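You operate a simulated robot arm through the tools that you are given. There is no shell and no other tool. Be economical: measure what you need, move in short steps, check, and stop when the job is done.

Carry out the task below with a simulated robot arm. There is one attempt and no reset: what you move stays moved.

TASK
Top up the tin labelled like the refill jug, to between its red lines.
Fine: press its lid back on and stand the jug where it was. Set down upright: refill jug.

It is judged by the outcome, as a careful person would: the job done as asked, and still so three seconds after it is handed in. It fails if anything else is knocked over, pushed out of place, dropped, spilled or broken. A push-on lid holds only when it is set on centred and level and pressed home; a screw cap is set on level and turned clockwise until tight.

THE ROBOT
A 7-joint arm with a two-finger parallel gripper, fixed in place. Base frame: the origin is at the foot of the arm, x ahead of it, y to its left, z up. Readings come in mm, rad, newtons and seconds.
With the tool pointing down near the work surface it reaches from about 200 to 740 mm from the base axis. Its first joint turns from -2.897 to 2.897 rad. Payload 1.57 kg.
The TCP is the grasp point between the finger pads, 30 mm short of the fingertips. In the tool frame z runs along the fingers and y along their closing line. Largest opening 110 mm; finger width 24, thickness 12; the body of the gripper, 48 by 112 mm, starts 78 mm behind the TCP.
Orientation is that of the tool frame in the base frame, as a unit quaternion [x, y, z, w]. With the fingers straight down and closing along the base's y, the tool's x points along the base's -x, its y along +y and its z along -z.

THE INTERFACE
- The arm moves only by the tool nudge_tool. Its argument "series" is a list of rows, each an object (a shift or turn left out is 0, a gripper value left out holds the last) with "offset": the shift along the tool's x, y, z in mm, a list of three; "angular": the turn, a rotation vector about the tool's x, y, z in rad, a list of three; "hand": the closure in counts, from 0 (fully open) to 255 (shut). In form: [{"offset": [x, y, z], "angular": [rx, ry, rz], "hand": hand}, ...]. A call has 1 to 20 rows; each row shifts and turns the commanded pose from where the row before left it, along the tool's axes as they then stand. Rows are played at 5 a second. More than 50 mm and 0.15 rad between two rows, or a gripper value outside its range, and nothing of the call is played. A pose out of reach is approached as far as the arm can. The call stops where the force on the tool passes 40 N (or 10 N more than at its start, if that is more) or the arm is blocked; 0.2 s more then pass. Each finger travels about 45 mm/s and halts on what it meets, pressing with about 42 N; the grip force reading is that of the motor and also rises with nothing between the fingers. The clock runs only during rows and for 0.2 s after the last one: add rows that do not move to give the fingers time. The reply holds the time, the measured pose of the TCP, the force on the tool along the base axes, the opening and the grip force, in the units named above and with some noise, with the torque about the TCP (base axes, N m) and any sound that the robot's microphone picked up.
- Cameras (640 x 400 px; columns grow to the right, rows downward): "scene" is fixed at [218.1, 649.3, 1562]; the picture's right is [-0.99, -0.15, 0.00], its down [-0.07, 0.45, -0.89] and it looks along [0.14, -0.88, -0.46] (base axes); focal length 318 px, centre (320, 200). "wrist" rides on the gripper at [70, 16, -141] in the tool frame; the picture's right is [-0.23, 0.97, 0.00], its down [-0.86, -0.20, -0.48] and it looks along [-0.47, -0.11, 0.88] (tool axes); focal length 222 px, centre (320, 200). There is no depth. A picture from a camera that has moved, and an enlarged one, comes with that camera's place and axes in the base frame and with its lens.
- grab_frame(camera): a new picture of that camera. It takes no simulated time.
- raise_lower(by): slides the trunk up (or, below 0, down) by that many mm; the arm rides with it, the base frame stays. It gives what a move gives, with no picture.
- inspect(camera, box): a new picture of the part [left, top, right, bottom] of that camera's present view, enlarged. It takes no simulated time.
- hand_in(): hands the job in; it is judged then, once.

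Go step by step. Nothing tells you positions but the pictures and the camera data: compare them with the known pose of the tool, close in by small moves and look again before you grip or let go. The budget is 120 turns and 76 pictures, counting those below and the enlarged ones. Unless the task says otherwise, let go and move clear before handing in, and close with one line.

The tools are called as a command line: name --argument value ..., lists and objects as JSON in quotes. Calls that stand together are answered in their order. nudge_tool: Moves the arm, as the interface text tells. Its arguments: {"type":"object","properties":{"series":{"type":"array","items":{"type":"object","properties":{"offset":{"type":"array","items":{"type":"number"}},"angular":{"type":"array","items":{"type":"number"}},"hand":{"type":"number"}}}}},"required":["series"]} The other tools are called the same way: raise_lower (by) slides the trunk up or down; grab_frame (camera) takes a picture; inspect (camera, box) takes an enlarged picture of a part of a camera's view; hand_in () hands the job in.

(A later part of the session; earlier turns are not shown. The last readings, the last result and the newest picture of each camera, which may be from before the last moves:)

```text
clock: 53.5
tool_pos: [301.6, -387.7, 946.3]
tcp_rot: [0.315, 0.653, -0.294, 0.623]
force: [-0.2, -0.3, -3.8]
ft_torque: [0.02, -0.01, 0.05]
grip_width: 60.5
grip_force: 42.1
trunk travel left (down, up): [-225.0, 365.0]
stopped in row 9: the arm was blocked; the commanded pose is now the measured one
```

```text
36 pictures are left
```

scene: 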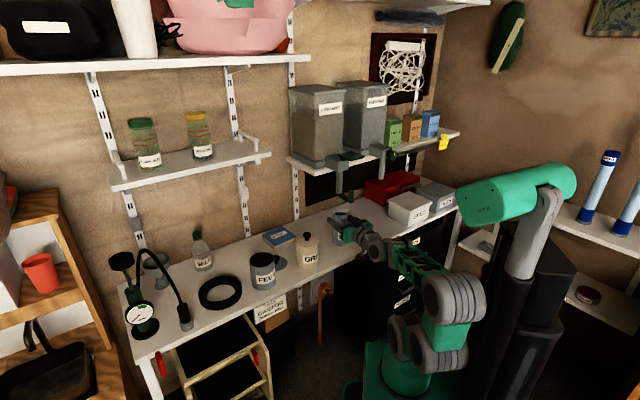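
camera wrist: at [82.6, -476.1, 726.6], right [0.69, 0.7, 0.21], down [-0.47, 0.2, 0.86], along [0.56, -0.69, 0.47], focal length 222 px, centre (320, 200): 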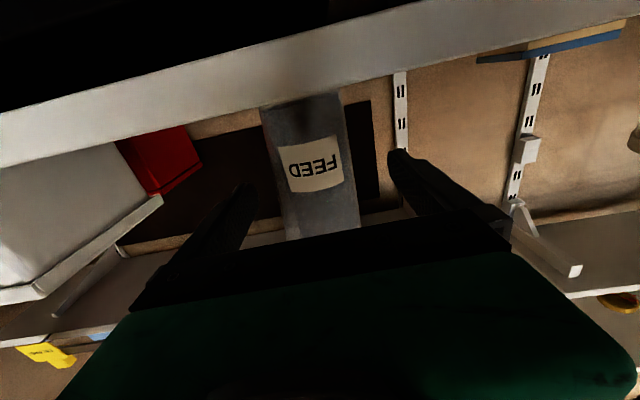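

It's blocked again because the elbow is over-folded, with the wrist too close to shoulder height. I'll lower the tool a little, raise the trunk 150 mm, then bring the tool back down, which opens the arm.

nudge_tool --series '[{"offset": [15, 0, 0]}, {"offset": [20, 0, 0]}, {}]'

raise_lower --by 90

nudge_tool --series '[{"offset": [20, 0, 0]}, {"offset": [25, 0, 0]}, {"offset": [25, 0, 0]}, {"offset": [20, 0, 0]}, {}]'

raise_lower --by 80

grab_frame --camera "scene"

```text
clock: 54.3
tool_pos: [304.5, -385.5, 912.1]
tcp_rot: [0.313, 0.653, -0.293, 0.625]
force: [0.4, 0.8, -4.1]
ft_torque: [-0.03, 0.02, -0.02]
grip_width: 60.9
grip_force: 41.9
trunk travel left (down, up): [-225.0, 365.0]
```

```text
clock: 55.5
tool_pos: [303.7, -385.5, 1003.4]
tcp_rot: [0.313, 0.652, -0.294, 0.625]
force: [-0.2, -0.6, -3.1]
ft_torque: [0.01, -0.02, -0.04]
grip_width: 60.6
grip_force: 43.0
trunk travel left (down, up): [-315.0, 275.0]
```

```text
clock: 56.7
tool_pos: [302.9, -380.6, 912.7]
tcp_rot: [0.313, 0.652, -0.294, 0.625]
force: [-0.2, 0.4, -3.2]
ft_torque: [-0.02, 0.02, 0.0]
grip_width: 60.8
grip_force: 41.9
trunk travel left (down, up): [-315.0, 275.0]
```

```text
clock: 57.9
tool_pos: [303.4, -381.2, 992.3]
tcp_rot: [0.313, 0.652, -0.294, 0.625]
force: [0.1, 1.1, -3.9]
ft_torque: [-0.01, -0.02, 0.01]
grip_width: 60.5
grip_force: 41.6
trunk travel left (down, up): [-395.0, 195.0]
```

```text
35 pictures are left
```

scene: 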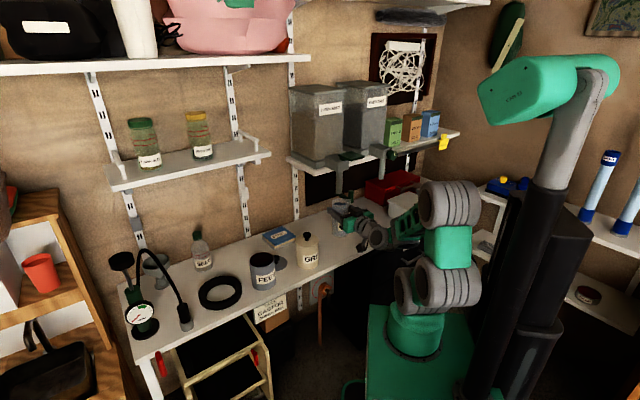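

The elbow is up again. I'll fix the small yaw and pitch errors, lower to about 958 and continue toward the FEED tin.

nudge_tool --series '[{"angular": [-0.1, 0, 0], "offset": [15, 0, 0]}, {"angular": [0, -0.046, 0], "offset": [19, 0, 10]}, {"offset": [0, 20, 0]}, {"offset": [0, 30, 0]}, {"offset": [0, 30, 0]}, {"offset": [0, 30, 0]}, {"offset": [0, 30, 0]}, {}]'

```text
clock: 59.9
tool_pos: [389.4, -308.0, 949.2]
tcp_rot: [0.297, 0.649, -0.287, 0.639]
force: [0.0, -0.2, -3.2]
ft_torque: [0.0, 0.01, -0.03]
grip_width: 60.8
grip_force: 42.4
out of reach, approached as far as the arm can: row 6
trunk travel left (down, up): [-395.0, 195.0]
stopped in row 8: the arm was blocked; the commanded pose is now the measured one
```

The wrist can't hold this yaw any further to the left. I'll turn the tool to point along +x instead, which suits a pour toward -y from the tin's left side.

nudge_tool --series '[{"angular": [-0.1, 0, 0]}, {"angular": [-0.1, 0, 0]}, {"angular": [-0.1, 0, 0]}, {"angular": [-0.1, 0, 0]}, {"angular": [-0.1, 0, 0]}, {"offset": [0, 25, 12]}, {"offset": [0, 25, 12]}, {"offset": [0, 25, 12]}, {"offset": [0, 25, 12]}, {"offset": [0, 25, 12]}, {}]'

grab_frame --camera "scene"

```text
clock: 61.0
tool_pos: [474.6, -192.6, 951.5]
tcp_rot: [0.089, 0.715, -0.077, 0.69]
force: [0.0, -0.2, -3.8]
ft_torque: [0.0, 0.04, 0.04]
grip_width: 60.5
grip_force: 42.7
out of reach, approached as far as the arm can: row 1, 2, 3
trunk travel left (down, up): [-395.0, 195.0]
stopped in row 5: the arm was blocked; the commanded pose is now the measured one
```

```text
34 pictures are left
```

scene: 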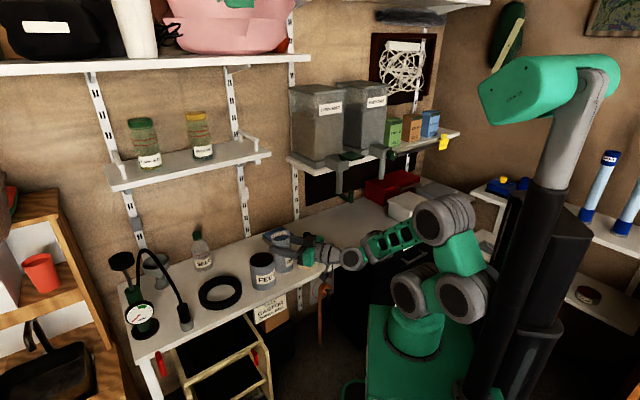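

The arm swung by itself but nothing was touched, and the jug is still upright in front of the FEED tin. I'll take smaller steps from here.

nudge_tool --series '[{"offset": [0, 6, 8]}, {"offset": [0, 6, 8]}, {"offset": [0, 6, 8]}, {}]'

```text
clock: 62.0
tool_pos: [502.6, -176.7, 941.6]
tcp_rot: [0.091, 0.717, -0.074, 0.687]
force: [-0.4, -0.2, -3.1]
ft_torque: [-0.01, 0.0, 0.01]
grip_width: 60.7
grip_force: 42.2
trunk travel left (down, up): [-395.0, 195.0]
```

nudge_tool --series '[{"angular": [-0.06, 0, 0]}, {"angular": [-0.06, 0, 0]}, {"angular": [-0.06, 0, 0]}, {"angular": [-0.05, 0, 0]}, {"angular": [0, -0.045, 0]}, {}, {}]'

```text
clock: 63.6
tool_pos: [502.6, -177.2, 943.4]
tcp_rot: [0.012, 0.705, 0.009, 0.709]
force: [0.4, 0.1, -3.7]
ft_torque: [0.0, 0.0, -0.03]
grip_width: 60.9
grip_force: 42.2
trunk travel left (down, up): [-395.0, 195.0]
```

The tool is level and pointing along +x. I'll move in beside and above the tin, with the TCP at about (573,-162).

nudge_tool --series '[{"offset": [0, 5, 18]}, {"offset": [0, 5, 18]}, {"offset": [0, 5, 18]}, {"offset": [0, 0, 16]}, {}]'

nudge_tool --series '[{"angular": [0, 0, 0.08]}, {"angular": [0, 0, 0.1]}, {"angular": [0, 0, 0.1]}, {"angular": [0, 0, 0.1]}, {"angular": [0, 0, 0.1]}, {"angular": [0, 0, 0.1]}, {"angular": [0, 0, 0.1]}, {}]'

inspect --camera "scene" --box '[200, 180, 340, 300]'

```text
clock: 64.8
tool_pos: [570.6, -161.7, 943.9]
tcp_rot: [0.011, 0.705, 0.009, 0.709]
force: [0.4, -0.9, -3.1]
ft_torque: [-0.02, 0.08, 0.01]
grip_width: 60.6
grip_force: 42.2
trunk travel left (down, up): [-395.0, 195.0]
```

```text
clock: 66.6
tool_pos: [571.9, -161.3, 943.2]
tcp_rot: [0.247, 0.661, 0.244, 0.665]
force: [0.1, 1.4, -3.5]
ft_torque: [-0.08, -0.02, 0.04]
grip_width: 60.7
grip_force: 42.4
trunk travel left (down, up): [-395.0, 195.0]
```

```text
3.33 times, centred on (270, 240) of scene
camera zoom: at [218.1, 649.3, 1562.0], right [-0.99, -0.15, 0.0], down [-0.07, 0.45, -0.89], along [0.14, -0.88, -0.46], focal length 1061 px, centre (487, 67)
```

zoom: 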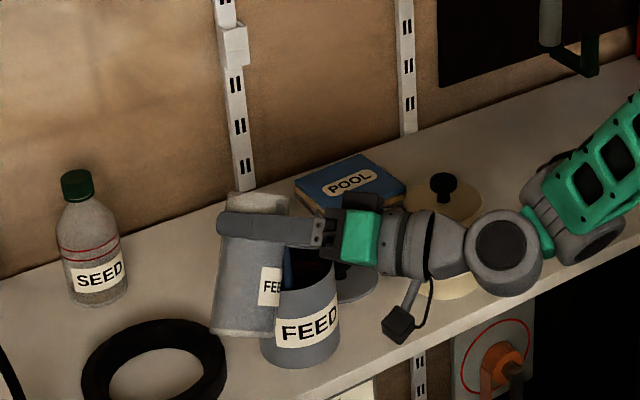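

The jug is at about 43° beside the tin. I'll lower it to bring the spout close above the rim.

nudge_tool --series '[{"offset": [12.5, -8.6, 0]}, {"offset": [12.5, -8.6, 0]}, {"offset": [12.5, -8.6, 0]}, {"offset": [12.5, -8.6, 0]}, {}]'

inspect --camera "scene" --box '[230, 210, 310, 300]'

grab_frame --camera "wrist"

```text
clock: 67.8
tool_pos: [571.9, -155.8, 884.5]
tcp_rot: [0.247, 0.661, 0.244, 0.666]
force: [0.5, 0.4, -3.8]
ft_torque: [-0.04, 0.02, 0.02]
grip_width: 60.5
grip_force: 42.1
trunk travel left (down, up): [-395.0, 195.0]
```

```text
4.44 times, centred on (270, 255) of scene
camera zoom: at [218.1, 649.3, 1562.0], right [-0.99, -0.15, 0.0], down [-0.07, 0.45, -0.89], along [0.14, -0.88, -0.46], focal length 1414 px, centre (542, -44)
```

zoom: 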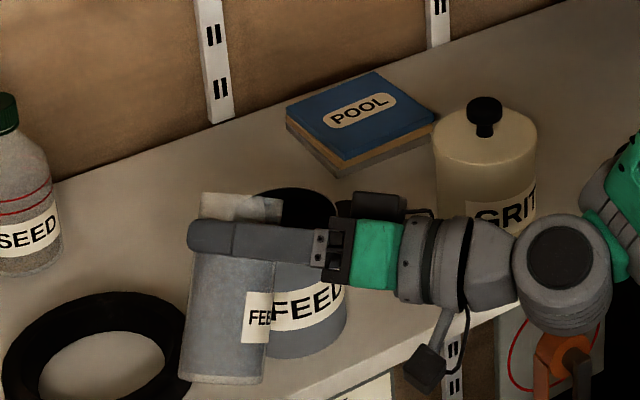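

```text
31 pictures are left
camera wrist: at [431.6, -97.6, 843.0], right [0.0, 0.59, 0.81], down [-0.48, -0.71, 0.52], along [0.87, -0.39, 0.29], focal length 222 px, centre (320, 200)
```

wrist: 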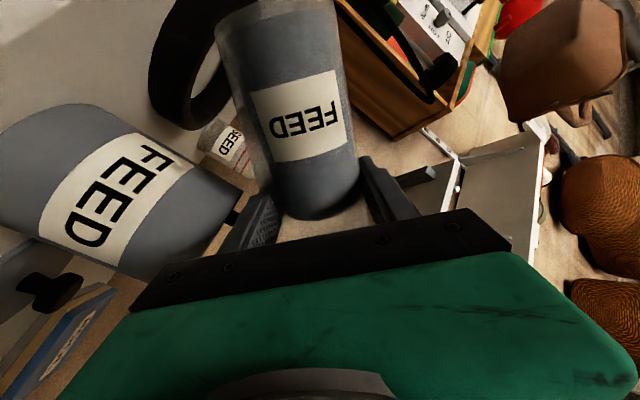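

The jug has slid down in the grip, so its rim is now only about 32 mm above the TCP, but it is stable. With the new geometry I'll raise to z 893, shift the spout over the tin, and start tilting.

nudge_tool --series '[{"offset": [-10, -4.2, 0]}, {"offset": [-10, -4.2, 0]}, {"angular": [0, 0, 0.08]}, {"angular": [0, 0, 0.08]}, {"angular": [0, 0, 0.08]}, {}, {}]'

inspect --camera "scene" --box '[230, 210, 310, 300]'

```text
clock: 69.4
tool_pos: [570.9, -175.8, 892.5]
tcp_rot: [0.323, 0.626, 0.323, 0.631]
force: [-1.2, -0.5, -4.0]
ft_torque: [-0.11, 0.0, 0.0]
grip_width: 60.7
grip_force: 42.2
trunk travel left (down, up): [-395.0, 195.0]
```

```text
4.44 times, centred on (270, 255) of scene
camera zoom: at [218.1, 649.3, 1562.0], right [-0.99, -0.15, 0.0], down [-0.07, 0.45, -0.89], along [0.14, -0.88, -0.46], focal length 1414 px, centre (542, -44)
```

zoom: 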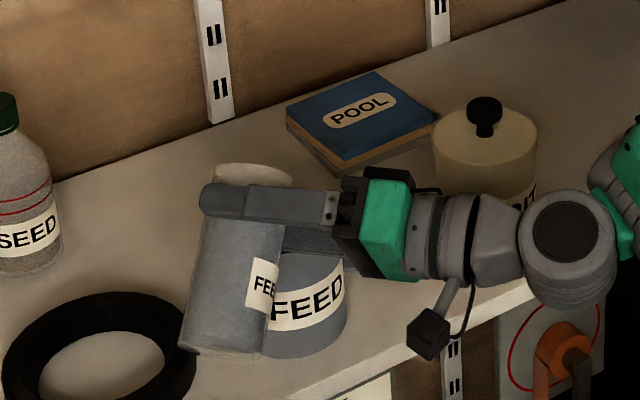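

The spout is over the tin and the jug is at 54°. I'll continue tilting gradually.

nudge_tool --series '[{"angular": [0, 0, 0.08], "offset": [-2, -1, 0]}, {}, {"angular": [0, 0, 0.08], "offset": [-2, -1, 0]}, {}, {"angular": [0, 0, 0.08], "offset": [-1.5, -0.5, 0]}, {}, {}, {}]'

inspect --camera "scene" --box '[230, 210, 310, 300]'

```text
clock: 71.2
tool_pos: [570.8, -181.4, 893.0]
tcp_rot: [0.397, 0.584, 0.396, 0.588]
force: [-0.4, 0.4, -3.8]
ft_torque: [-0.12, -0.01, 0.01]
grip_width: 60.5
grip_force: 42.0
trunk travel left (down, up): [-395.0, 195.0]
```

```text
4.44 times, centred on (270, 255) of scene
camera zoom: at [218.1, 649.3, 1562.0], right [-0.99, -0.15, 0.0], down [-0.07, 0.45, -0.89], along [0.14, -0.88, -0.46], focal length 1414 px, centre (542, -44)
```

zoom: 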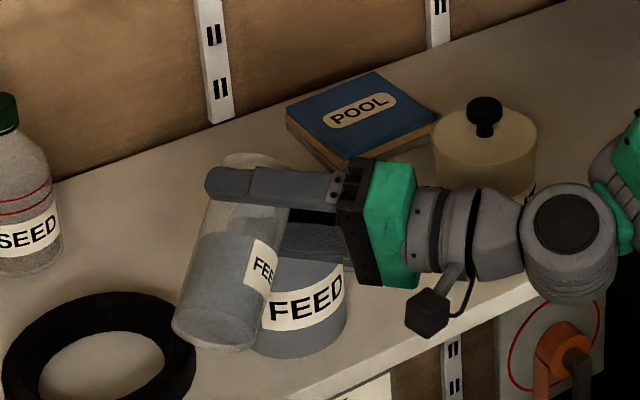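

At 68° the contents haven't clearly started to flow. I'll keep going in small steps.

nudge_tool --series '[{"angular": [0, 0, 0.07], "offset": [-1.5, -0.5, 0]}, {}, {}, {"angular": [0, 0, 0.07], "offset": [-1.5, -0.3, 0]}, {}, {}, {}]'

inspect --camera "scene" --box '[230, 210, 310, 300]'

```text
clock: 72.8
tool_pos: [570.9, -184.2, 895.6]
tcp_rot: [0.436, 0.554, 0.436, 0.559]
force: [0.0, 0.0, -4.0]
ft_torque: [-0.1, 0.01, 0.01]
grip_width: 60.6
grip_force: 42.3
trunk travel left (down, up): [-395.0, 195.0]
```

```text
4.44 times, centred on (270, 255) of scene
camera zoom: at [218.1, 649.3, 1562.0], right [-0.99, -0.15, 0.0], down [-0.07, 0.45, -0.89], along [0.14, -0.88, -0.46], focal length 1414 px, centre (542, -44)
```

zoom: 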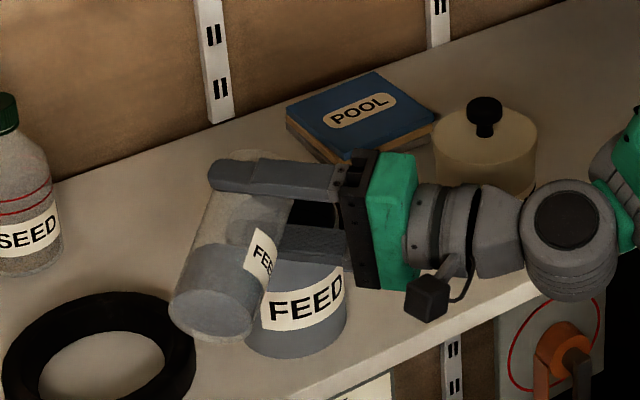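

nudge_tool --series '[{"angular": [0, 0, 0.05], "offset": [-2, 0, 0]}, {}, {}, {"angular": [0, 0, 0.05], "offset": [-2, 0, 0]}, {}, {}, {}]'

inspect --camera "scene" --box '[230, 210, 310, 300]'

```text
clock: 74.4
tool_pos: [571.8, -187.4, 895.5]
tcp_rot: [0.463, 0.532, 0.463, 0.537]
force: [0.7, -0.9, -3.7]
ft_torque: [-0.13, -0.02, 0.01]
grip_width: 60.4
grip_force: 42.0
trunk travel left (down, up): [-395.0, 195.0]
```

```text
4.44 times, centred on (270, 255) of scene
camera zoom: at [218.1, 649.3, 1562.0], right [-0.99, -0.15, 0.0], down [-0.07, 0.45, -0.89], along [0.14, -0.88, -0.46], focal length 1414 px, centre (542, -44)
```

zoom: 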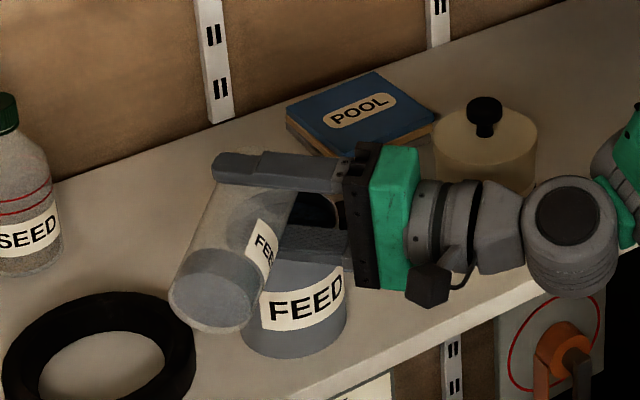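

grab_frame --camera "wrist"

inspect --camera "scene" --box '[248, 236, 284, 262]'

```text
26 pictures are left
camera wrist: at [430.6, -116.1, 901.4], right [-0.01, -0.09, 1.0], down [-0.48, -0.87, -0.08], along [0.88, -0.48, -0.04], focal length 222 px, centre (320, 200)
```

wrist: 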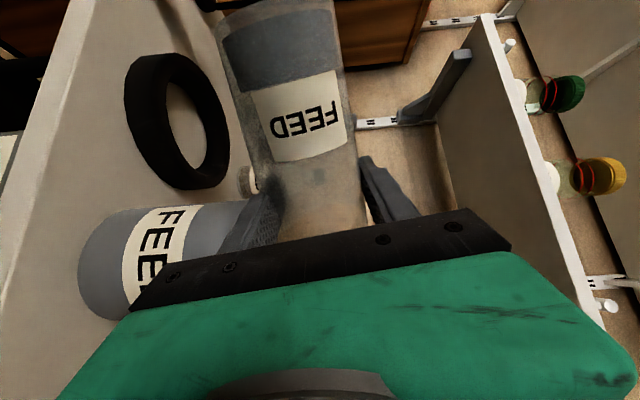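

```text
15.38 times, centred on (266, 249) of scene
camera zoom: at [218.1, 649.3, 1562.0], right [-0.99, -0.15, 0.0], down [-0.07, 0.45, -0.89], along [0.14, -0.88, -0.46], focal length 4895 px, centre (1151, -554)
```

zoom: 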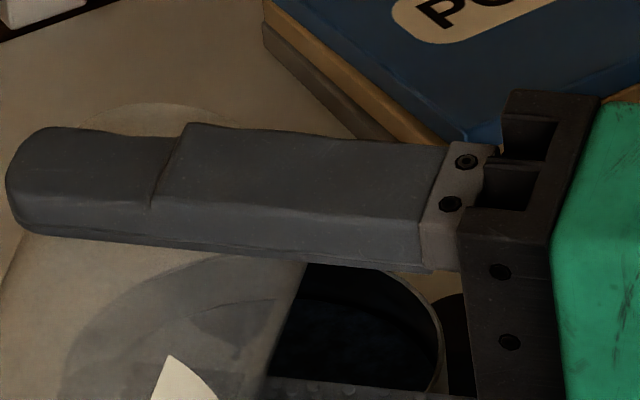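

Much of the jug looks emptied already. I'll tilt back, move aside and check the level in the tin.

nudge_tool --series '[{"angular": [0, 0, -0.12]}, {"angular": [0, 0, -0.12]}, {"angular": [0, 0, -0.12]}, {"angular": [0, 0, -0.12]}, {"angular": [0, 0, -0.12]}, {"angular": [0, 0, -0.08]}, {}, {"offset": [0, 30, 0]}, {"offset": [0, 30, 0]}, {"offset": [15, 25, 0]}, {}]'

inspect --camera "scene" --box '[230, 210, 310, 300]'

```text
clock: 76.8
tool_pos: [572.5, -115.3, 938.4]
tcp_rot: [0.259, 0.656, 0.258, 0.66]
force: [-0.9, 0.5, -4.0]
ft_torque: [-0.05, 0.03, 0.0]
grip_width: 60.3
grip_force: 42.1
trunk travel left (down, up): [-395.0, 195.0]
```

```text
4.44 times, centred on (270, 255) of scene
camera zoom: at [218.1, 649.3, 1562.0], right [-0.99, -0.15, 0.0], down [-0.07, 0.45, -0.89], along [0.14, -0.88, -0.46], focal length 1414 px, centre (542, -44)
```

zoom: 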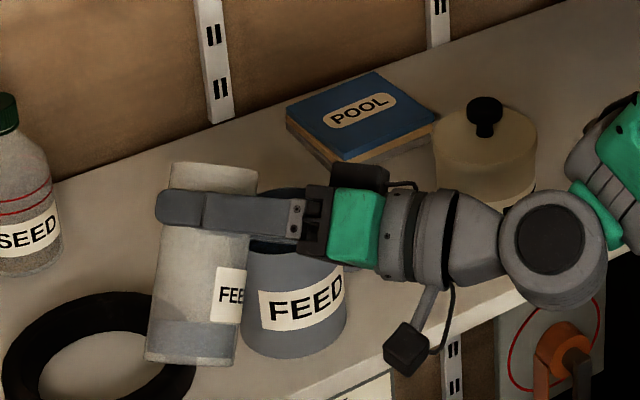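

nudge_tool --series '[{"offset": [-18, 17, 0]}, {"offset": [-18, 17, 0]}, {"offset": [-18, 17, 0]}, {"offset": [-18, 17, 0]}, {}]'

inspect --camera "scene" --box '[240, 230, 290, 280]'

```text
clock: 78.0
tool_pos: [570.5, -113.0, 1040.7]
tcp_rot: [0.26, 0.656, 0.256, 0.66]
force: [0.1, -0.4, -3.6]
ft_torque: [-0.06, 0.01, -0.01]
grip_width: 60.3
grip_force: 42.2
trunk travel left (down, up): [-395.0, 195.0]
```

```text
8.00 times, centred on (265, 255) of scene
camera zoom: at [218.1, 649.3, 1562.0], right [-0.99, -0.15, 0.0], down [-0.07, 0.45, -0.89], along [0.14, -0.88, -0.46], focal length 2546 px, centre (760, -240)
```

zoom: 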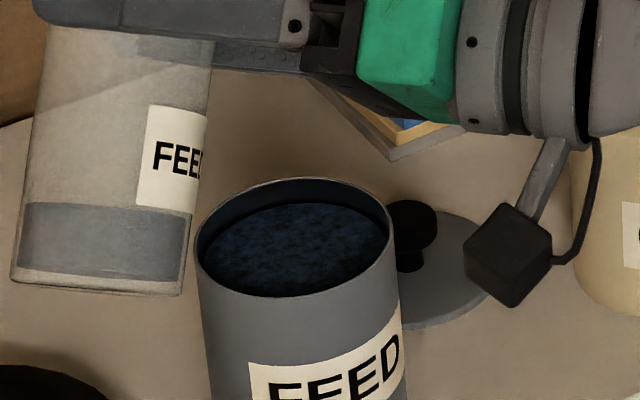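

The tin is overfilled: the surface is only about 13 mm below the rim and the red lines are covered. The fix is to return the jug to its place, then lift the tin and pour the excess back into the jug. First I'll bring the jug upright and pull back.

nudge_tool --series '[{"angular": [0, 0, -0.11]}, {"angular": [0, 0, -0.11]}, {"angular": [0, 0, -0.11]}, {"angular": [0, 0, -0.11]}, {"angular": [0, 0, -0.11]}, {"angular": [0, 0, -0.1]}, {"angular": [0, 0, -0.1]}, {}, {"offset": [0, 0, -28]}, {"offset": [0, 0, -28]}, {"offset": [0, 0, -28]}, {"offset": [20, 0, 0]}, {"offset": [20, 0, 0]}, {}]'

inspect --camera "scene" --box '[200, 160, 400, 290]'

```text
clock: 81.0
tool_pos: [486.5, -116.5, 998.1]
tcp_rot: [0.001, 0.705, -0.003, 0.709]
force: [0.1, 0.1, -4.3]
ft_torque: [-0.01, 0.01, -0.04]
grip_width: 60.3
grip_force: 41.9
trunk travel left (down, up): [-395.0, 195.0]
```

```text
3.08 times, centred on (300, 225) of scene
camera zoom: at [218.1, 649.3, 1562.0], right [-0.99, -0.15, 0.0], down [-0.07, 0.45, -0.89], along [0.14, -0.88, -0.46], focal length 979 px, centre (382, 123)
```

zoom: 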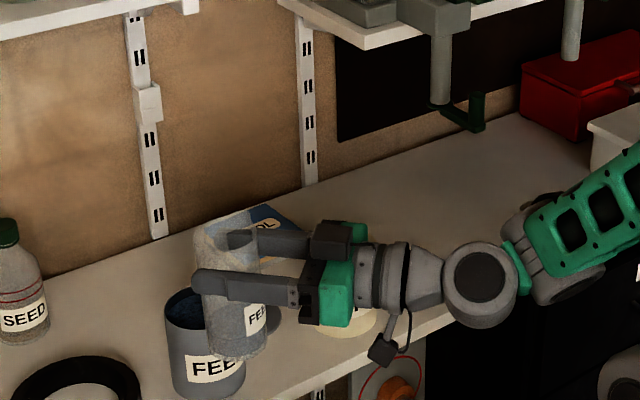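

The jug is upright. I'll carry it back along an arc, keeping the tool turned slightly left of radial.

nudge_tool --series '[{"offset": [0, -20, -6], "angular": [0.045, 0, 0]}, {"offset": [0, -33, -10], "angular": [0.07, 0, 0]}, {"offset": [0, -33, -10], "angular": [0.07, 0, 0]}, {"offset": [0, -33, -10], "angular": [0.07, 0, 0]}, {"offset": [0, -33, -10], "angular": [0.07, 0, 0]}, {"offset": [0, -33, -10], "angular": [0.07, 0, 0]}, {"offset": [0, -33, -10], "angular": [0.07, 0, 0]}, {}]'

```text
clock: 82.8
tool_pos: [380.2, -315.1, 1001.6]
tcp_rot: [0.166, 0.686, -0.165, 0.689]
force: [-0.3, 0.2, -3.5]
ft_torque: [0.04, -0.03, 0.0]
grip_width: 60.3
grip_force: 42.4
trunk travel left (down, up): [-395.0, 195.0]
```

nudge_tool --series '[{"offset": [0, -20, -6], "angular": [0.045, 0, 0]}, {"offset": [0, -33, -10], "angular": [0.07, 0, 0]}, {"offset": [0, -33, -10], "angular": [0.07, 0, 0]}, {"offset": [0, -33, -10], "angular": [0.07, 0, 0]}, {"offset": [0, -33, -10], "angular": [0.07, 0, 0]}, {"offset": [0, -33, -10], "angular": [0.07, 0, 0]}, {"offset": [0, -33, -10], "angular": [0.07, 0, 0]}, {"offset": [0, -33, -10], "angular": [0.07, 0, 0]}, {"offset": [0, -20, -6]}, {}]'

grab_frame --camera "scene"

```text
clock: 85.0
tool_pos: [140.5, -461.4, 997.7]
tcp_rot: [0.341, 0.618, -0.339, 0.622]
force: [-0.1, -0.6, -3.4]
ft_torque: [0.04, 0.0, 0.02]
grip_width: 60.2
grip_force: 41.8
trunk travel left (down, up): [-395.0, 195.0]
```

```text
21 pictures are left
```

scene: 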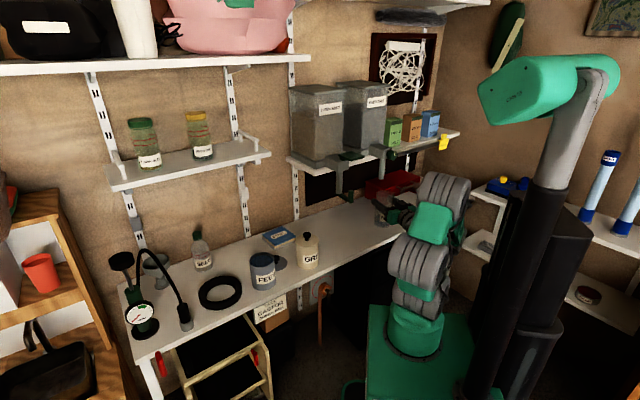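

The arc worked. I'll restore the yaw to -45°, align with the jug's home spot, and lower to about 870.

nudge_tool --series '[{"angular": [-0.11, 0, 0]}, {"angular": [-0.108, 0, 0]}, {"offset": [20, -22, 10]}, {"offset": [30, -22, 20]}, {"offset": [30, -22, 20]}, {"offset": [30, 0, 20]}, {"offset": [18, 0, 20]}, {}, {}]'

```text
clock: 87.0
tool_pos: [159.6, -569.5, 871.3]
tcp_rot: [0.272, 0.651, -0.272, 0.655]
force: [-0.1, -0.2, -3.5]
ft_torque: [0.03, -0.01, -0.02]
grip_width: 60.1
grip_force: 42.2
trunk travel left (down, up): [-395.0, 195.0]
```

nudge_tool --series '[{"offset": [0, -1.5, 20]}, {"offset": [0, -1.5, 20]}, {"offset": [0, 0, 20]}, {"offset": [10, 0, 0]}, {"offset": [8, 0, 0]}, {}]'

inspect --camera "scene" --box '[330, 180, 430, 280]'

```text
clock: 88.4
tool_pos: [199.3, -614.5, 851.8]
tcp_rot: [0.271, 0.651, -0.271, 0.655]
force: [0.0, 0.3, -4.0]
ft_torque: [0.01, 0.01, 0.01]
grip_width: 60.3
grip_force: 42.2
trunk travel left (down, up): [-395.0, 195.0]
```

```text
4.00 times, centred on (380, 230) of scene
camera zoom: at [218.1, 649.3, 1562.0], right [-0.99, -0.15, 0.0], down [-0.07, 0.45, -0.89], along [0.14, -0.88, -0.46], focal length 1273 px, centre (80, 80)
```

zoom: 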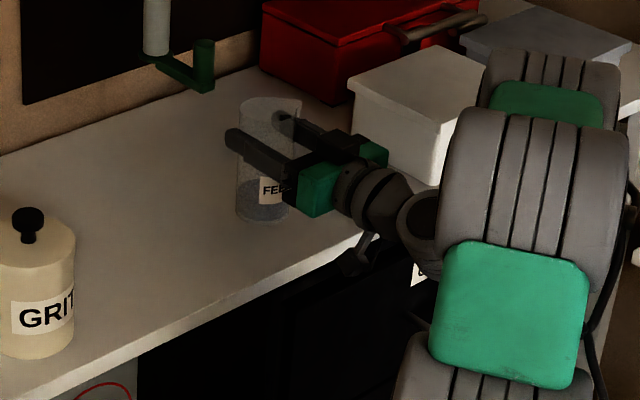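

The bottom is about 23 mm above the bench. Lowering gently until it touches.

nudge_tool --series '[{"offset": [8, 0, 0]}, {"offset": [6, 0, 0]}, {"offset": [3, 0, 0]}, {}]'

nudge_tool --series '[{"offset": [2, 0, 0]}, {"offset": [1.5, 0, 0]}, {"offset": [1.5, 0, 0]}, {}]'

```text
clock: 89.4
tool_pos: [198.7, -614.6, 836.0]
tcp_rot: [0.271, 0.651, -0.271, 0.655]
force: [-0.3, -1.1, -3.4]
ft_torque: [0.03, 0.01, 0.0]
grip_width: 60.1
grip_force: 41.1
trunk travel left (down, up): [-395.0, 195.0]
```

```text
clock: 90.4
tool_pos: [199.4, -615.6, 833.4]
tcp_rot: [0.272, 0.65, -0.273, 0.655]
force: [-0.2, -1.8, 4.6]
ft_torque: [-0.35, -0.12, -0.05]
grip_width: 60.1
grip_force: 42.4
trunk travel left (down, up): [-395.0, 195.0]
```

It's on the bench. Opening and backing off.

nudge_tool --series '[{"hand": 95}, {"hand": 60}, {"hand": 0}, {}, {}, {}, {"offset": [0, 0, -25]}, {"offset": [0, 0, -30]}, {"offset": [0, 0, -30]}, {"offset": [0, 0, -30]}, {}]'

inspect --camera "scene" --box '[330, 180, 430, 280]'

```text
clock: 92.8
tool_pos: [117.9, -535.1, 832.1]
tcp_rot: [0.271, 0.651, -0.271, 0.655]
force: [-0.5, 0.4, 0.4]
ft_torque: [0.01, -0.03, -0.03]
grip_width: 110.1
grip_force: 0.1
trunk travel left (down, up): [-395.0, 195.0]
```

```text
4.00 times, centred on (380, 230) of scene
camera zoom: at [218.1, 649.3, 1562.0], right [-0.99, -0.15, 0.0], down [-0.07, 0.45, -0.89], along [0.14, -0.88, -0.46], focal length 1273 px, centre (80, 80)
```

zoom: 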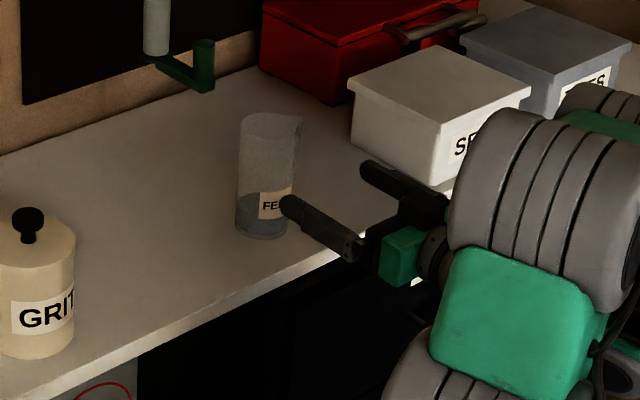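

The jug stands back on its spot with some feed left in it. Now I'll go back along the arc to fetch the tin.

nudge_tool --series '[{"offset": [-30, 22, -12]}, {"offset": [-35, 22, -12]}, {"offset": [-35, 22, -12]}, {"offset": [-30, 0, 0]}, {"angular": [0.11, 0, 0]}, {"angular": [0.108, 0, 0]}, {"offset": [0, 20, 5], "angular": [-0.045, 0, 0]}, {"offset": [0, 33.8, 7.2], "angular": [-0.07, 0, 0]}, {"offset": [0, 33.8, 7.2], "angular": [-0.07, 0, 0]}, {"offset": [0, 33.8, 7.2], "angular": [-0.07, 0, 0]}, {"offset": [0, 33.8, 7.2], "angular": [-0.07, 0, 0]}, {"offset": [0, 33.8, 7.2], "angular": [-0.07, 0, 0]}, {}]'

nudge_tool --series '[{"offset": [0, 20, 5], "angular": [-0.045, 0, 0]}, {"offset": [0, 33.8, 7.2], "angular": [-0.07, 0, 0]}, {"offset": [0, 33.8, 7.2], "angular": [-0.07, 0, 0]}, {"offset": [0, 33.8, 7.2], "angular": [-0.07, 0, 0]}, {"offset": [0, 33.8, 7.2], "angular": [-0.07, 0, 0]}, {}]'

```text
clock: 95.6
tool_pos: [304.9, -366.8, 961.1]
tcp_rot: [0.212, 0.673, -0.212, 0.676]
force: [-0.4, -0.4, 0.0]
ft_torque: [-0.02, 0.0, -0.02]
grip_width: 110.0
grip_force: 0.1
trunk travel left (down, up): [-395.0, 195.0]
```

```text
clock: 97.0
tool_pos: [409.0, -241.8, 962.2]
tcp_rot: [0.099, 0.699, -0.1, 0.701]
force: [0.0, -0.1, -0.1]
ft_torque: [0.01, 0.01, 0.02]
grip_width: 109.8
grip_force: 0.0
trunk travel left (down, up): [-395.0, 195.0]
```

I'm in front of the FEED tin. I'll set the yaw near -5° and lower to grip height 812.

nudge_tool --series '[{"angular": [-0.1, 0, 0]}, {"angular": [-0.093, 0, 0]}, {"offset": [0, 8, 6]}, {"offset": [30, 8, 6]}, {"offset": [40, 0, 0]}, {"offset": [40, 0, 0]}, {"offset": [40, 0, 0]}, {}, {}]'

grab_frame --camera "wrist"

inspect --camera "scene" --box '[230, 210, 330, 290]'

```text
clock: 99.0
tool_pos: [446.9, -234.9, 828.4]
tcp_rot: [0.033, 0.71, -0.033, 0.703]
force: [0.1, -0.5, 0.5]
ft_torque: [0.01, -0.03, 0.01]
grip_width: 109.9
grip_force: 0.1
out of reach, approached as far as the arm can: row 6, 7
trunk travel left (down, up): [-395.0, 195.0]
```

```text
18 pictures are left
camera wrist: at [307.5, -204.8, 761.1], right [0.09, 0.97, 0.23], down [-0.49, -0.15, 0.86], along [0.87, -0.19, 0.46], focal length 222 px, centre (320, 200)
```

wrist: 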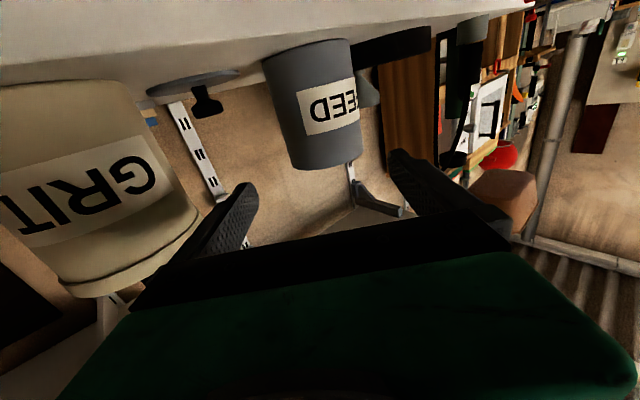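

```text
5.00 times, centred on (280, 250) of scene
camera zoom: at [218.1, 649.3, 1562.0], right [-0.99, -0.15, 0.0], down [-0.07, 0.45, -0.89], along [0.14, -0.88, -0.46], focal length 1591 px, centre (520, -50)
```

zoom: 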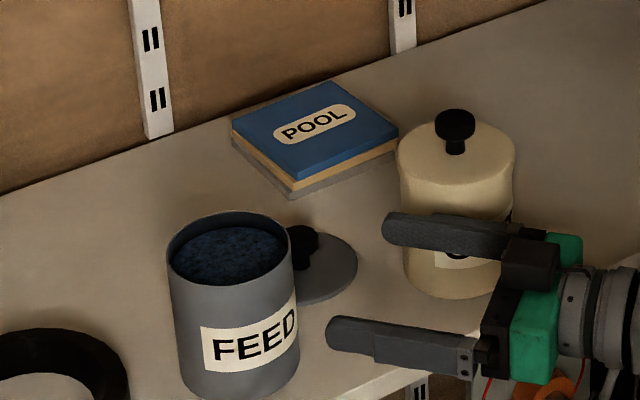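

The tin is about 6.5 mm left of my line. I'll lower the trunk slightly, shift, and advance partway to check the tight clearance.

raise_lower --by -18

nudge_tool --series '[{"offset": [0, 6.5, 0]}, {"offset": [0, 0, 20]}, {"offset": [0, 0, 20]}, {"offset": [0, 0, 10]}, {}]'

grab_frame --camera "wrist"

```text
clock: 99.6
tool_pos: [447.9, -234.6, 810.1]
tcp_rot: [0.032, 0.71, -0.033, 0.703]
force: [-0.3, -0.2, -0.5]
ft_torque: [0.04, 0.0, 0.01]
grip_width: 110.2
grip_force: 0.1
trunk travel left (down, up): [-377.0, 213.0]
```

```text
clock: 100.8
tool_pos: [500.1, -234.0, 810.2]
tcp_rot: [0.032, 0.71, -0.033, 0.703]
force: [0.0, -0.8, -0.3]
ft_torque: [-0.02, -0.01, -0.02]
grip_width: 110.2
grip_force: 0.2
trunk travel left (down, up): [-377.0, 213.0]
```

```text
16 pictures are left
camera wrist: at [359.6, -203.3, 743.7], right [0.09, 0.97, 0.23], down [-0.49, -0.15, 0.86], along [0.87, -0.19, 0.46], focal length 222 px, centre (320, 200)
```

wrist: 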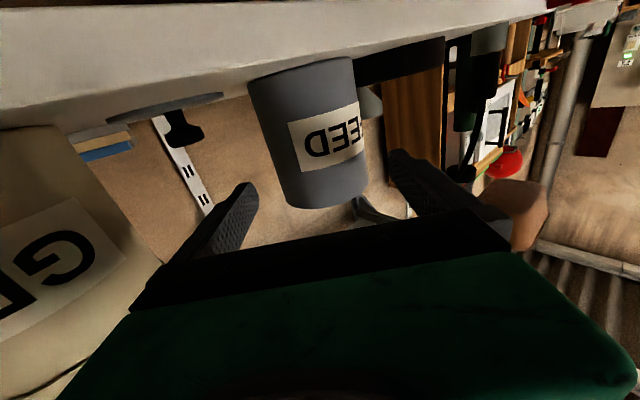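

Well centred, and the tin measures about 92 mm across. I'll advance to full depth and close gently.

nudge_tool --series '[{"offset": [0, 0, 18]}, {"offset": [0, 0, 18]}, {"offset": [0, 0, 18]}, {"offset": [0, 0, 15]}, {}]'

inspect --camera "scene" --box '[230, 220, 310, 290]'

```text
clock: 102.0
tool_pos: [566.2, -238.4, 808.8]
tcp_rot: [0.033, 0.71, -0.033, 0.702]
force: [-0.3, 0.5, -0.3]
ft_torque: [0.01, -0.02, -0.02]
grip_width: 110.0
grip_force: 0.0
trunk travel left (down, up): [-377.0, 213.0]
```

```text
5.71 times, centred on (270, 255) of scene
camera zoom: at [218.1, 649.3, 1562.0], right [-0.99, -0.15, 0.0], down [-0.07, 0.45, -0.89], along [0.14, -0.88, -0.46], focal length 1818 px, centre (606, -114)
```

zoom: 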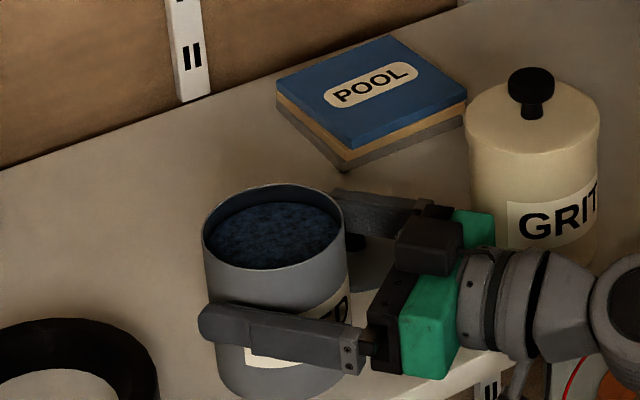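

nudge_tool --series '[{"offset": [0, 0, 6]}, {}, {"hand": 255}, {}, {}, {}, {}]'

nudge_tool --series '[{"offset": [-2, 0, 0]}, {"offset": [-4, 0, 0]}, {"offset": [-8, 0, 0]}, {"offset": [-10, 0, 0]}, {}, {}]'

inspect --camera "scene" --box '[230, 220, 310, 290]'

```text
clock: 103.6
tool_pos: [571.6, -239.3, 809.7]
tcp_rot: [0.033, 0.71, -0.033, 0.702]
force: [0.9, -1.7, 0.1]
ft_torque: [0.09, -0.03, -0.01]
grip_width: 89.1
grip_force: 41.6
trunk travel left (down, up): [-377.0, 213.0]
```

```text
clock: 105.0
tool_pos: [571.7, -238.1, 833.1]
tcp_rot: [0.033, 0.71, -0.033, 0.703]
force: [0.5, -0.6, -5.7]
ft_torque: [-0.01, 0.0, 0.01]
grip_width: 88.9
grip_force: 42.2
trunk travel left (down, up): [-377.0, 213.0]
```

```text
5.71 times, centred on (270, 255) of scene
camera zoom: at [218.1, 649.3, 1562.0], right [-0.99, -0.15, 0.0], down [-0.07, 0.45, -0.89], along [0.14, -0.88, -0.46], focal length 1818 px, centre (606, -114)
```

zoom: 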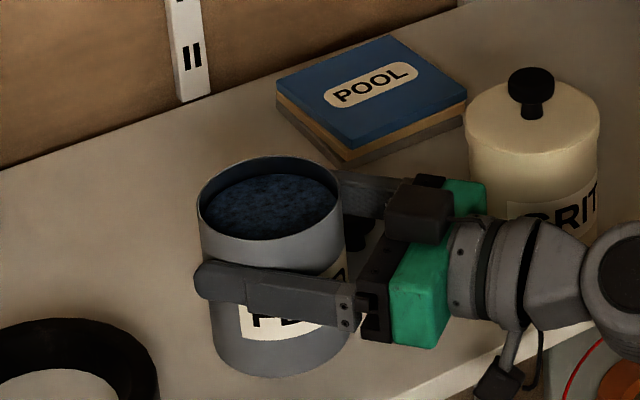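

The tin is held firmly. I'll raise it and retract, keeping it level. When I get to the jug I'll pour by pitching forward, which keeps the fingers out of the stream.

nudge_tool --series '[{"offset": [-15, 0, 0]}, {"offset": [-25, 0, 0]}, {"offset": [-25, 0, 0]}, {"offset": [-25, 0, 0]}, {"offset": [-25, 0, 0]}, {"offset": [-25, 0, 0]}, {"offset": [-5, 0, 0]}, {"offset": [0, 0, -15]}, {"offset": [0, 0, -25]}, {"offset": [0, 0, -25]}, {"offset": [0, 0, -25]}, {"offset": [0, 0, -25]}, {"offset": [0, 0, -15]}, {}]'

```text
clock: 108.0
tool_pos: [442.8, -229.0, 978.8]
tcp_rot: [0.033, 0.71, -0.033, 0.703]
force: [-0.2, 0.1, -5.4]
ft_torque: [0.03, 0.03, 0.0]
grip_width: 89.2
grip_force: 42.3
trunk travel left (down, up): [-377.0, 213.0]
```

nudge_tool --series '[{"offset": [0, -12, -10], "angular": [0.026, 0, 0]}, {"offset": [0, -23.5, -14], "angular": [0.0524, 0, 0]}, {"offset": [0, -23.5, -14], "angular": [0.0524, 0, 0]}, {"offset": [0, -23.5, -10], "angular": [0.0524, 0, 0]}, {"offset": [0, -23.5, -10], "angular": [0.0524, 0, 0]}, {"offset": [0, -23.5, -10], "angular": [0.0524, 0, 0]}, {"offset": [0, -23.5, -10], "angular": [0.0524, 0, 0]}, {"offset": [0, -23.5, -10], "angular": [0.0524, 0, 0]}, {}]'

nudge_tool --series '[{"offset": [0, -12, -5], "angular": [0.026, 0, 0]}, {"offset": [0, -23.5, -10], "angular": [0.0524, 0, 0]}, {"offset": [0, -23.5, -10], "angular": [0.0524, 0, 0]}, {"offset": [0, -23.5, -10], "angular": [0.0524, 0, 0]}, {"offset": [0, -23.5, -10], "angular": [0.0524, 0, 0]}, {"offset": [0, -23.5, -10], "angular": [0.0524, 0, 0]}, {"offset": [0, -23.5, -10], "angular": [0.0524, 0, 0]}, {"offset": [0, -23.5, -10], "angular": [0.0524, 0, 0]}, {}]'

grab_frame --camera "scene"

```text
clock: 110.0
tool_pos: [315.2, -372.5, 981.7]
tcp_rot: [0.17, 0.69, -0.172, 0.682]
force: [-0.9, 0.6, -5.0]
ft_torque: [0.01, 0.04, -0.02]
grip_width: 89.2
grip_force: 42.5
trunk travel left (down, up): [-377.0, 213.0]
```

```text
clock: 112.0
tool_pos: [146.1, -469.4, 984.6]
tcp_rot: [0.3, 0.643, -0.302, 0.637]
force: [-0.7, 0.2, -5.6]
ft_torque: [-0.02, 0.0, -0.01]
grip_width: 88.8
grip_force: 42.6
trunk travel left (down, up): [-377.0, 213.0]
```

```text
13 pictures are left
```

scene: 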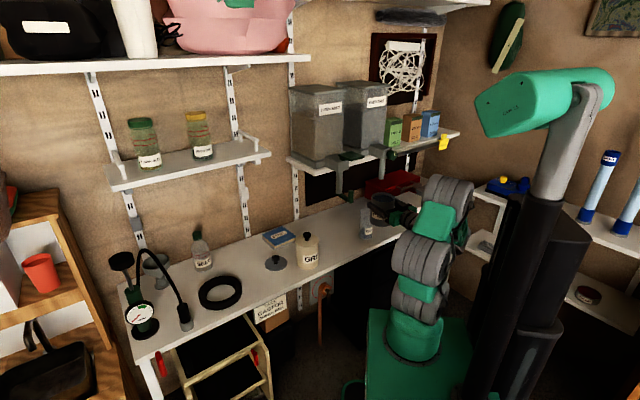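

The tin is level near the jug. I'll align it behind the jug, staying high, and pre-tilt to about 13°, which is below the flow angle.

nudge_tool --series '[{"angular": [-0.094, 0, 0]}, {"offset": [0, -22, 10]}, {"offset": [0, -22, 15]}, {"offset": [0, -22, 15]}, {"offset": [10, 0, 18]}, {"offset": [10, 0, 16]}, {}, {"angular": [0, 0.06, 0]}, {"angular": [0, 0.06, 0]}, {"angular": [0, 0.06, 0]}, {"angular": [0, 0.05, 0]}, {}]'

inspect --camera "scene" --box '[330, 160, 430, 260]'

```text
clock: 114.6
tool_pos: [153.8, -568.6, 963.2]
tcp_rot: [0.298, 0.727, -0.239, 0.57]
force: [0.5, -0.8, -6.1]
ft_torque: [0.04, -0.01, 0.01]
grip_width: 88.8
grip_force: 42.3
trunk travel left (down, up): [-377.0, 213.0]
```

```text
4.00 times, centred on (380, 210) of scene
camera zoom: at [218.1, 649.3, 1562.0], right [-0.99, -0.15, 0.0], down [-0.07, 0.45, -0.89], along [0.14, -0.88, -0.46], focal length 1273 px, centre (80, 160)
```

zoom: 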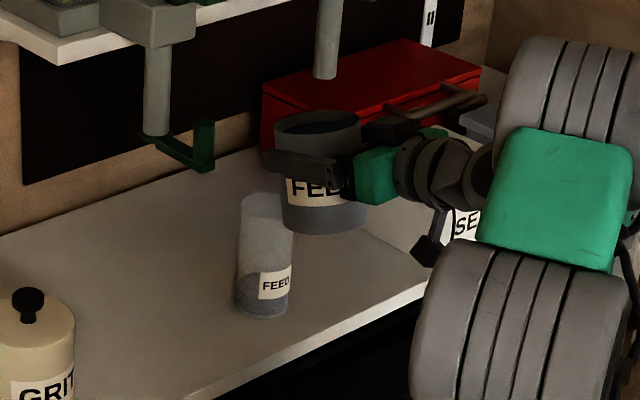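

Aligned. I'll lower to z≈915 and check the clearance to the jug.

nudge_tool --series '[{"offset": [12, 0, 2.9]}, {"offset": [12, 0, 2.9]}, {"offset": [12, 0, 2.9]}, {"offset": [9.5, 0, 2.3]}, {}]'

inspect --camera "scene" --box '[345, 190, 395, 240]'

```text
clock: 115.8
tool_pos: [152.5, -568.8, 914.5]
tcp_rot: [0.298, 0.727, -0.239, 0.571]
force: [-0.2, 0.5, -5.2]
ft_torque: [-0.02, -0.01, -0.01]
grip_width: 88.8
grip_force: 41.9
trunk travel left (down, up): [-377.0, 213.0]
```

```text
8.00 times, centred on (370, 215) of scene
camera zoom: at [218.1, 649.3, 1562.0], right [-0.99, -0.15, 0.0], down [-0.07, 0.45, -0.89], along [0.14, -0.88, -0.46], focal length 2546 px, centre (-80, 80)
```

zoom: 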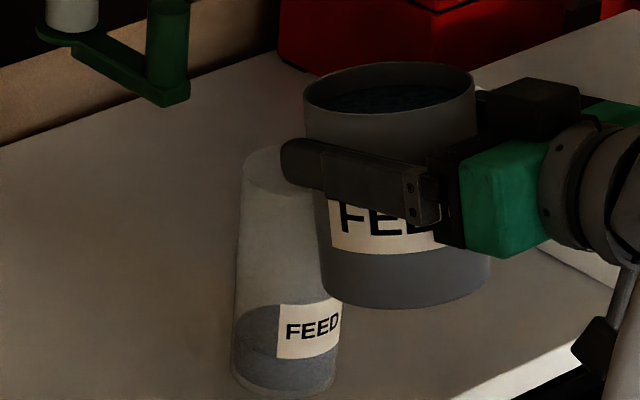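

The lip is inside the jug's rim circle in plan and clear above it. I'll pitch slowly to about 25°.

nudge_tool --series '[{"angular": [0, 0.04, 0]}, {}, {"angular": [0, 0.04, 0]}, {}, {"angular": [0, 0.04, 0]}, {}, {"angular": [0, 0.04, 0]}, {}, {"angular": [0, 0.04, 0]}, {}, {}]'

inspect --camera "scene" --box '[345, 190, 395, 240]'

```text
clock: 118.2
tool_pos: [153.0, -568.6, 915.6]
tcp_rot: [0.321, 0.78, -0.208, 0.494]
force: [-0.5, -0.2, -5.0]
ft_torque: [0.0, -0.05, 0.01]
grip_width: 88.8
grip_force: 41.8
trunk travel left (down, up): [-377.0, 213.0]
```

```text
8.00 times, centred on (370, 215) of scene
camera zoom: at [218.1, 649.3, 1562.0], right [-0.99, -0.15, 0.0], down [-0.07, 0.45, -0.89], along [0.14, -0.88, -0.46], focal length 2546 px, centre (-80, 80)
```

zoom: 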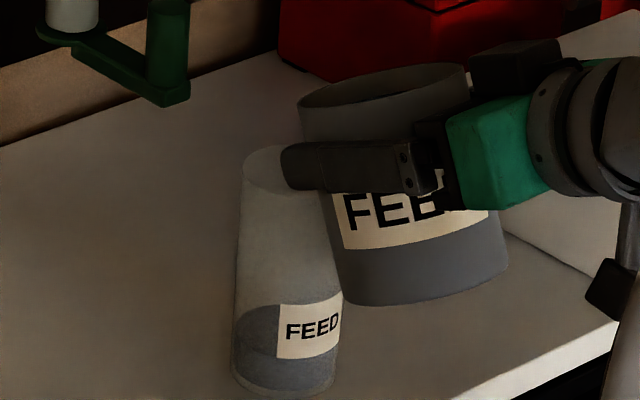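

No flow yet at 25°. I'll lower slightly and continue to about 33°.

nudge_tool --series '[{"offset": [9, 0, 4]}, {"angular": [0, 0.04, 0]}, {}, {"angular": [0, 0.035, 0]}, {}, {"angular": [0, 0.035, 0]}, {}, {"angular": [0, 0.03, 0]}, {}, {}, {}]'

inspect --camera "scene" --box '[345, 190, 395, 240]'

```text
clock: 120.6
tool_pos: [151.4, -569.5, 906.2]
tcp_rot: [0.335, 0.813, -0.186, 0.439]
force: [-0.1, 0.4, -5.6]
ft_torque: [-0.07, -0.08, 0.01]
grip_width: 89.1
grip_force: 42.1
trunk travel left (down, up): [-377.0, 213.0]
```

```text
8.00 times, centred on (370, 215) of scene
camera zoom: at [218.1, 649.3, 1562.0], right [-0.99, -0.15, 0.0], down [-0.07, 0.45, -0.89], along [0.14, -0.88, -0.46], focal length 2546 px, centre (-80, 80)
```

zoom: 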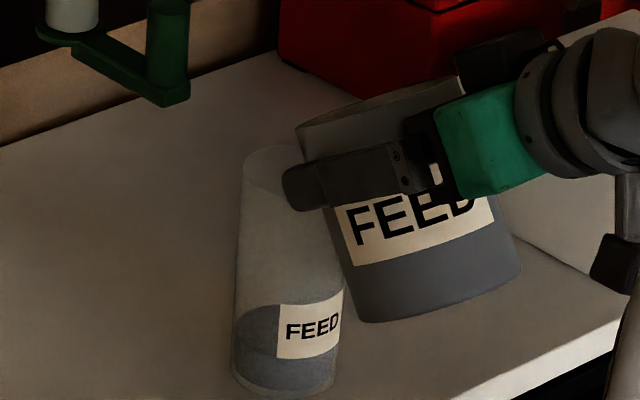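

Still no flow at 33°. Going on to about 40°.

nudge_tool --series '[{"angular": [0, 0.03, 0]}, {}, {"angular": [0, 0.03, 0]}, {}, {"angular": [0, 0.03, 0]}, {}, {"angular": [0, 0.03, 0]}, {}, {}]'

inspect --camera "scene" --box '[345, 190, 395, 240]'

```text
clock: 122.6
tool_pos: [152.1, -569.2, 906.1]
tcp_rot: [0.345, 0.838, -0.164, 0.389]
force: [-0.5, -0.8, -6.1]
ft_torque: [-0.04, -0.04, 0.04]
grip_width: 89.0
grip_force: 42.3
trunk travel left (down, up): [-377.0, 213.0]
```

```text
8.00 times, centred on (370, 215) of scene
camera zoom: at [218.1, 649.3, 1562.0], right [-0.99, -0.15, 0.0], down [-0.07, 0.45, -0.89], along [0.14, -0.88, -0.46], focal length 2546 px, centre (-80, 80)
```

zoom: 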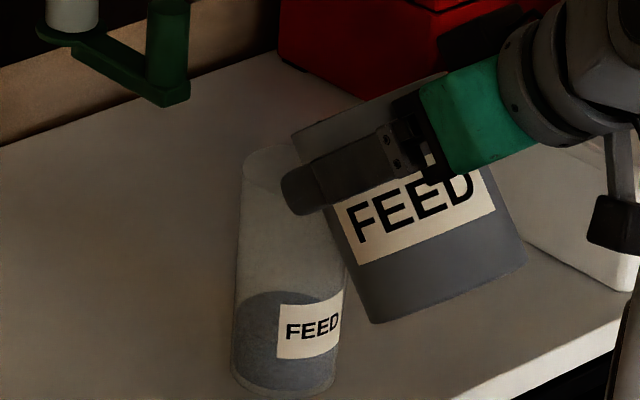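

Flow has started at around 40° and the jug level has risen about 10 mm. Continuing to about 46°.

nudge_tool --series '[{"angular": [0, 0.03, 0]}, {}, {}, {"angular": [0, 0.03, 0]}, {}, {}, {"angular": [0, 0.03, 0]}, {}, {}, {}, {}]'

inspect --camera "scene" --box '[345, 190, 395, 240]'

```text
clock: 125.0
tool_pos: [150.1, -568.8, 905.1]
tcp_rot: [0.353, 0.855, -0.149, 0.35]
force: [-0.1, -0.2, -4.9]
ft_torque: [-0.05, -0.04, 0.01]
grip_width: 89.1
grip_force: 41.8
trunk travel left (down, up): [-377.0, 213.0]
```

```text
8.00 times, centred on (370, 215) of scene
camera zoom: at [218.1, 649.3, 1562.0], right [-0.99, -0.15, 0.0], down [-0.07, 0.45, -0.89], along [0.14, -0.88, -0.46], focal length 2546 px, centre (-80, 80)
```

zoom: 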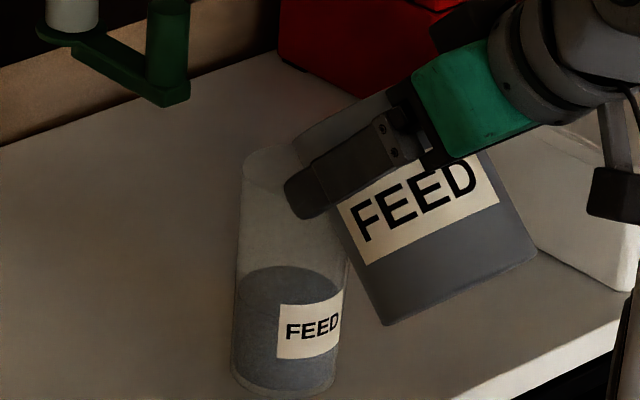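

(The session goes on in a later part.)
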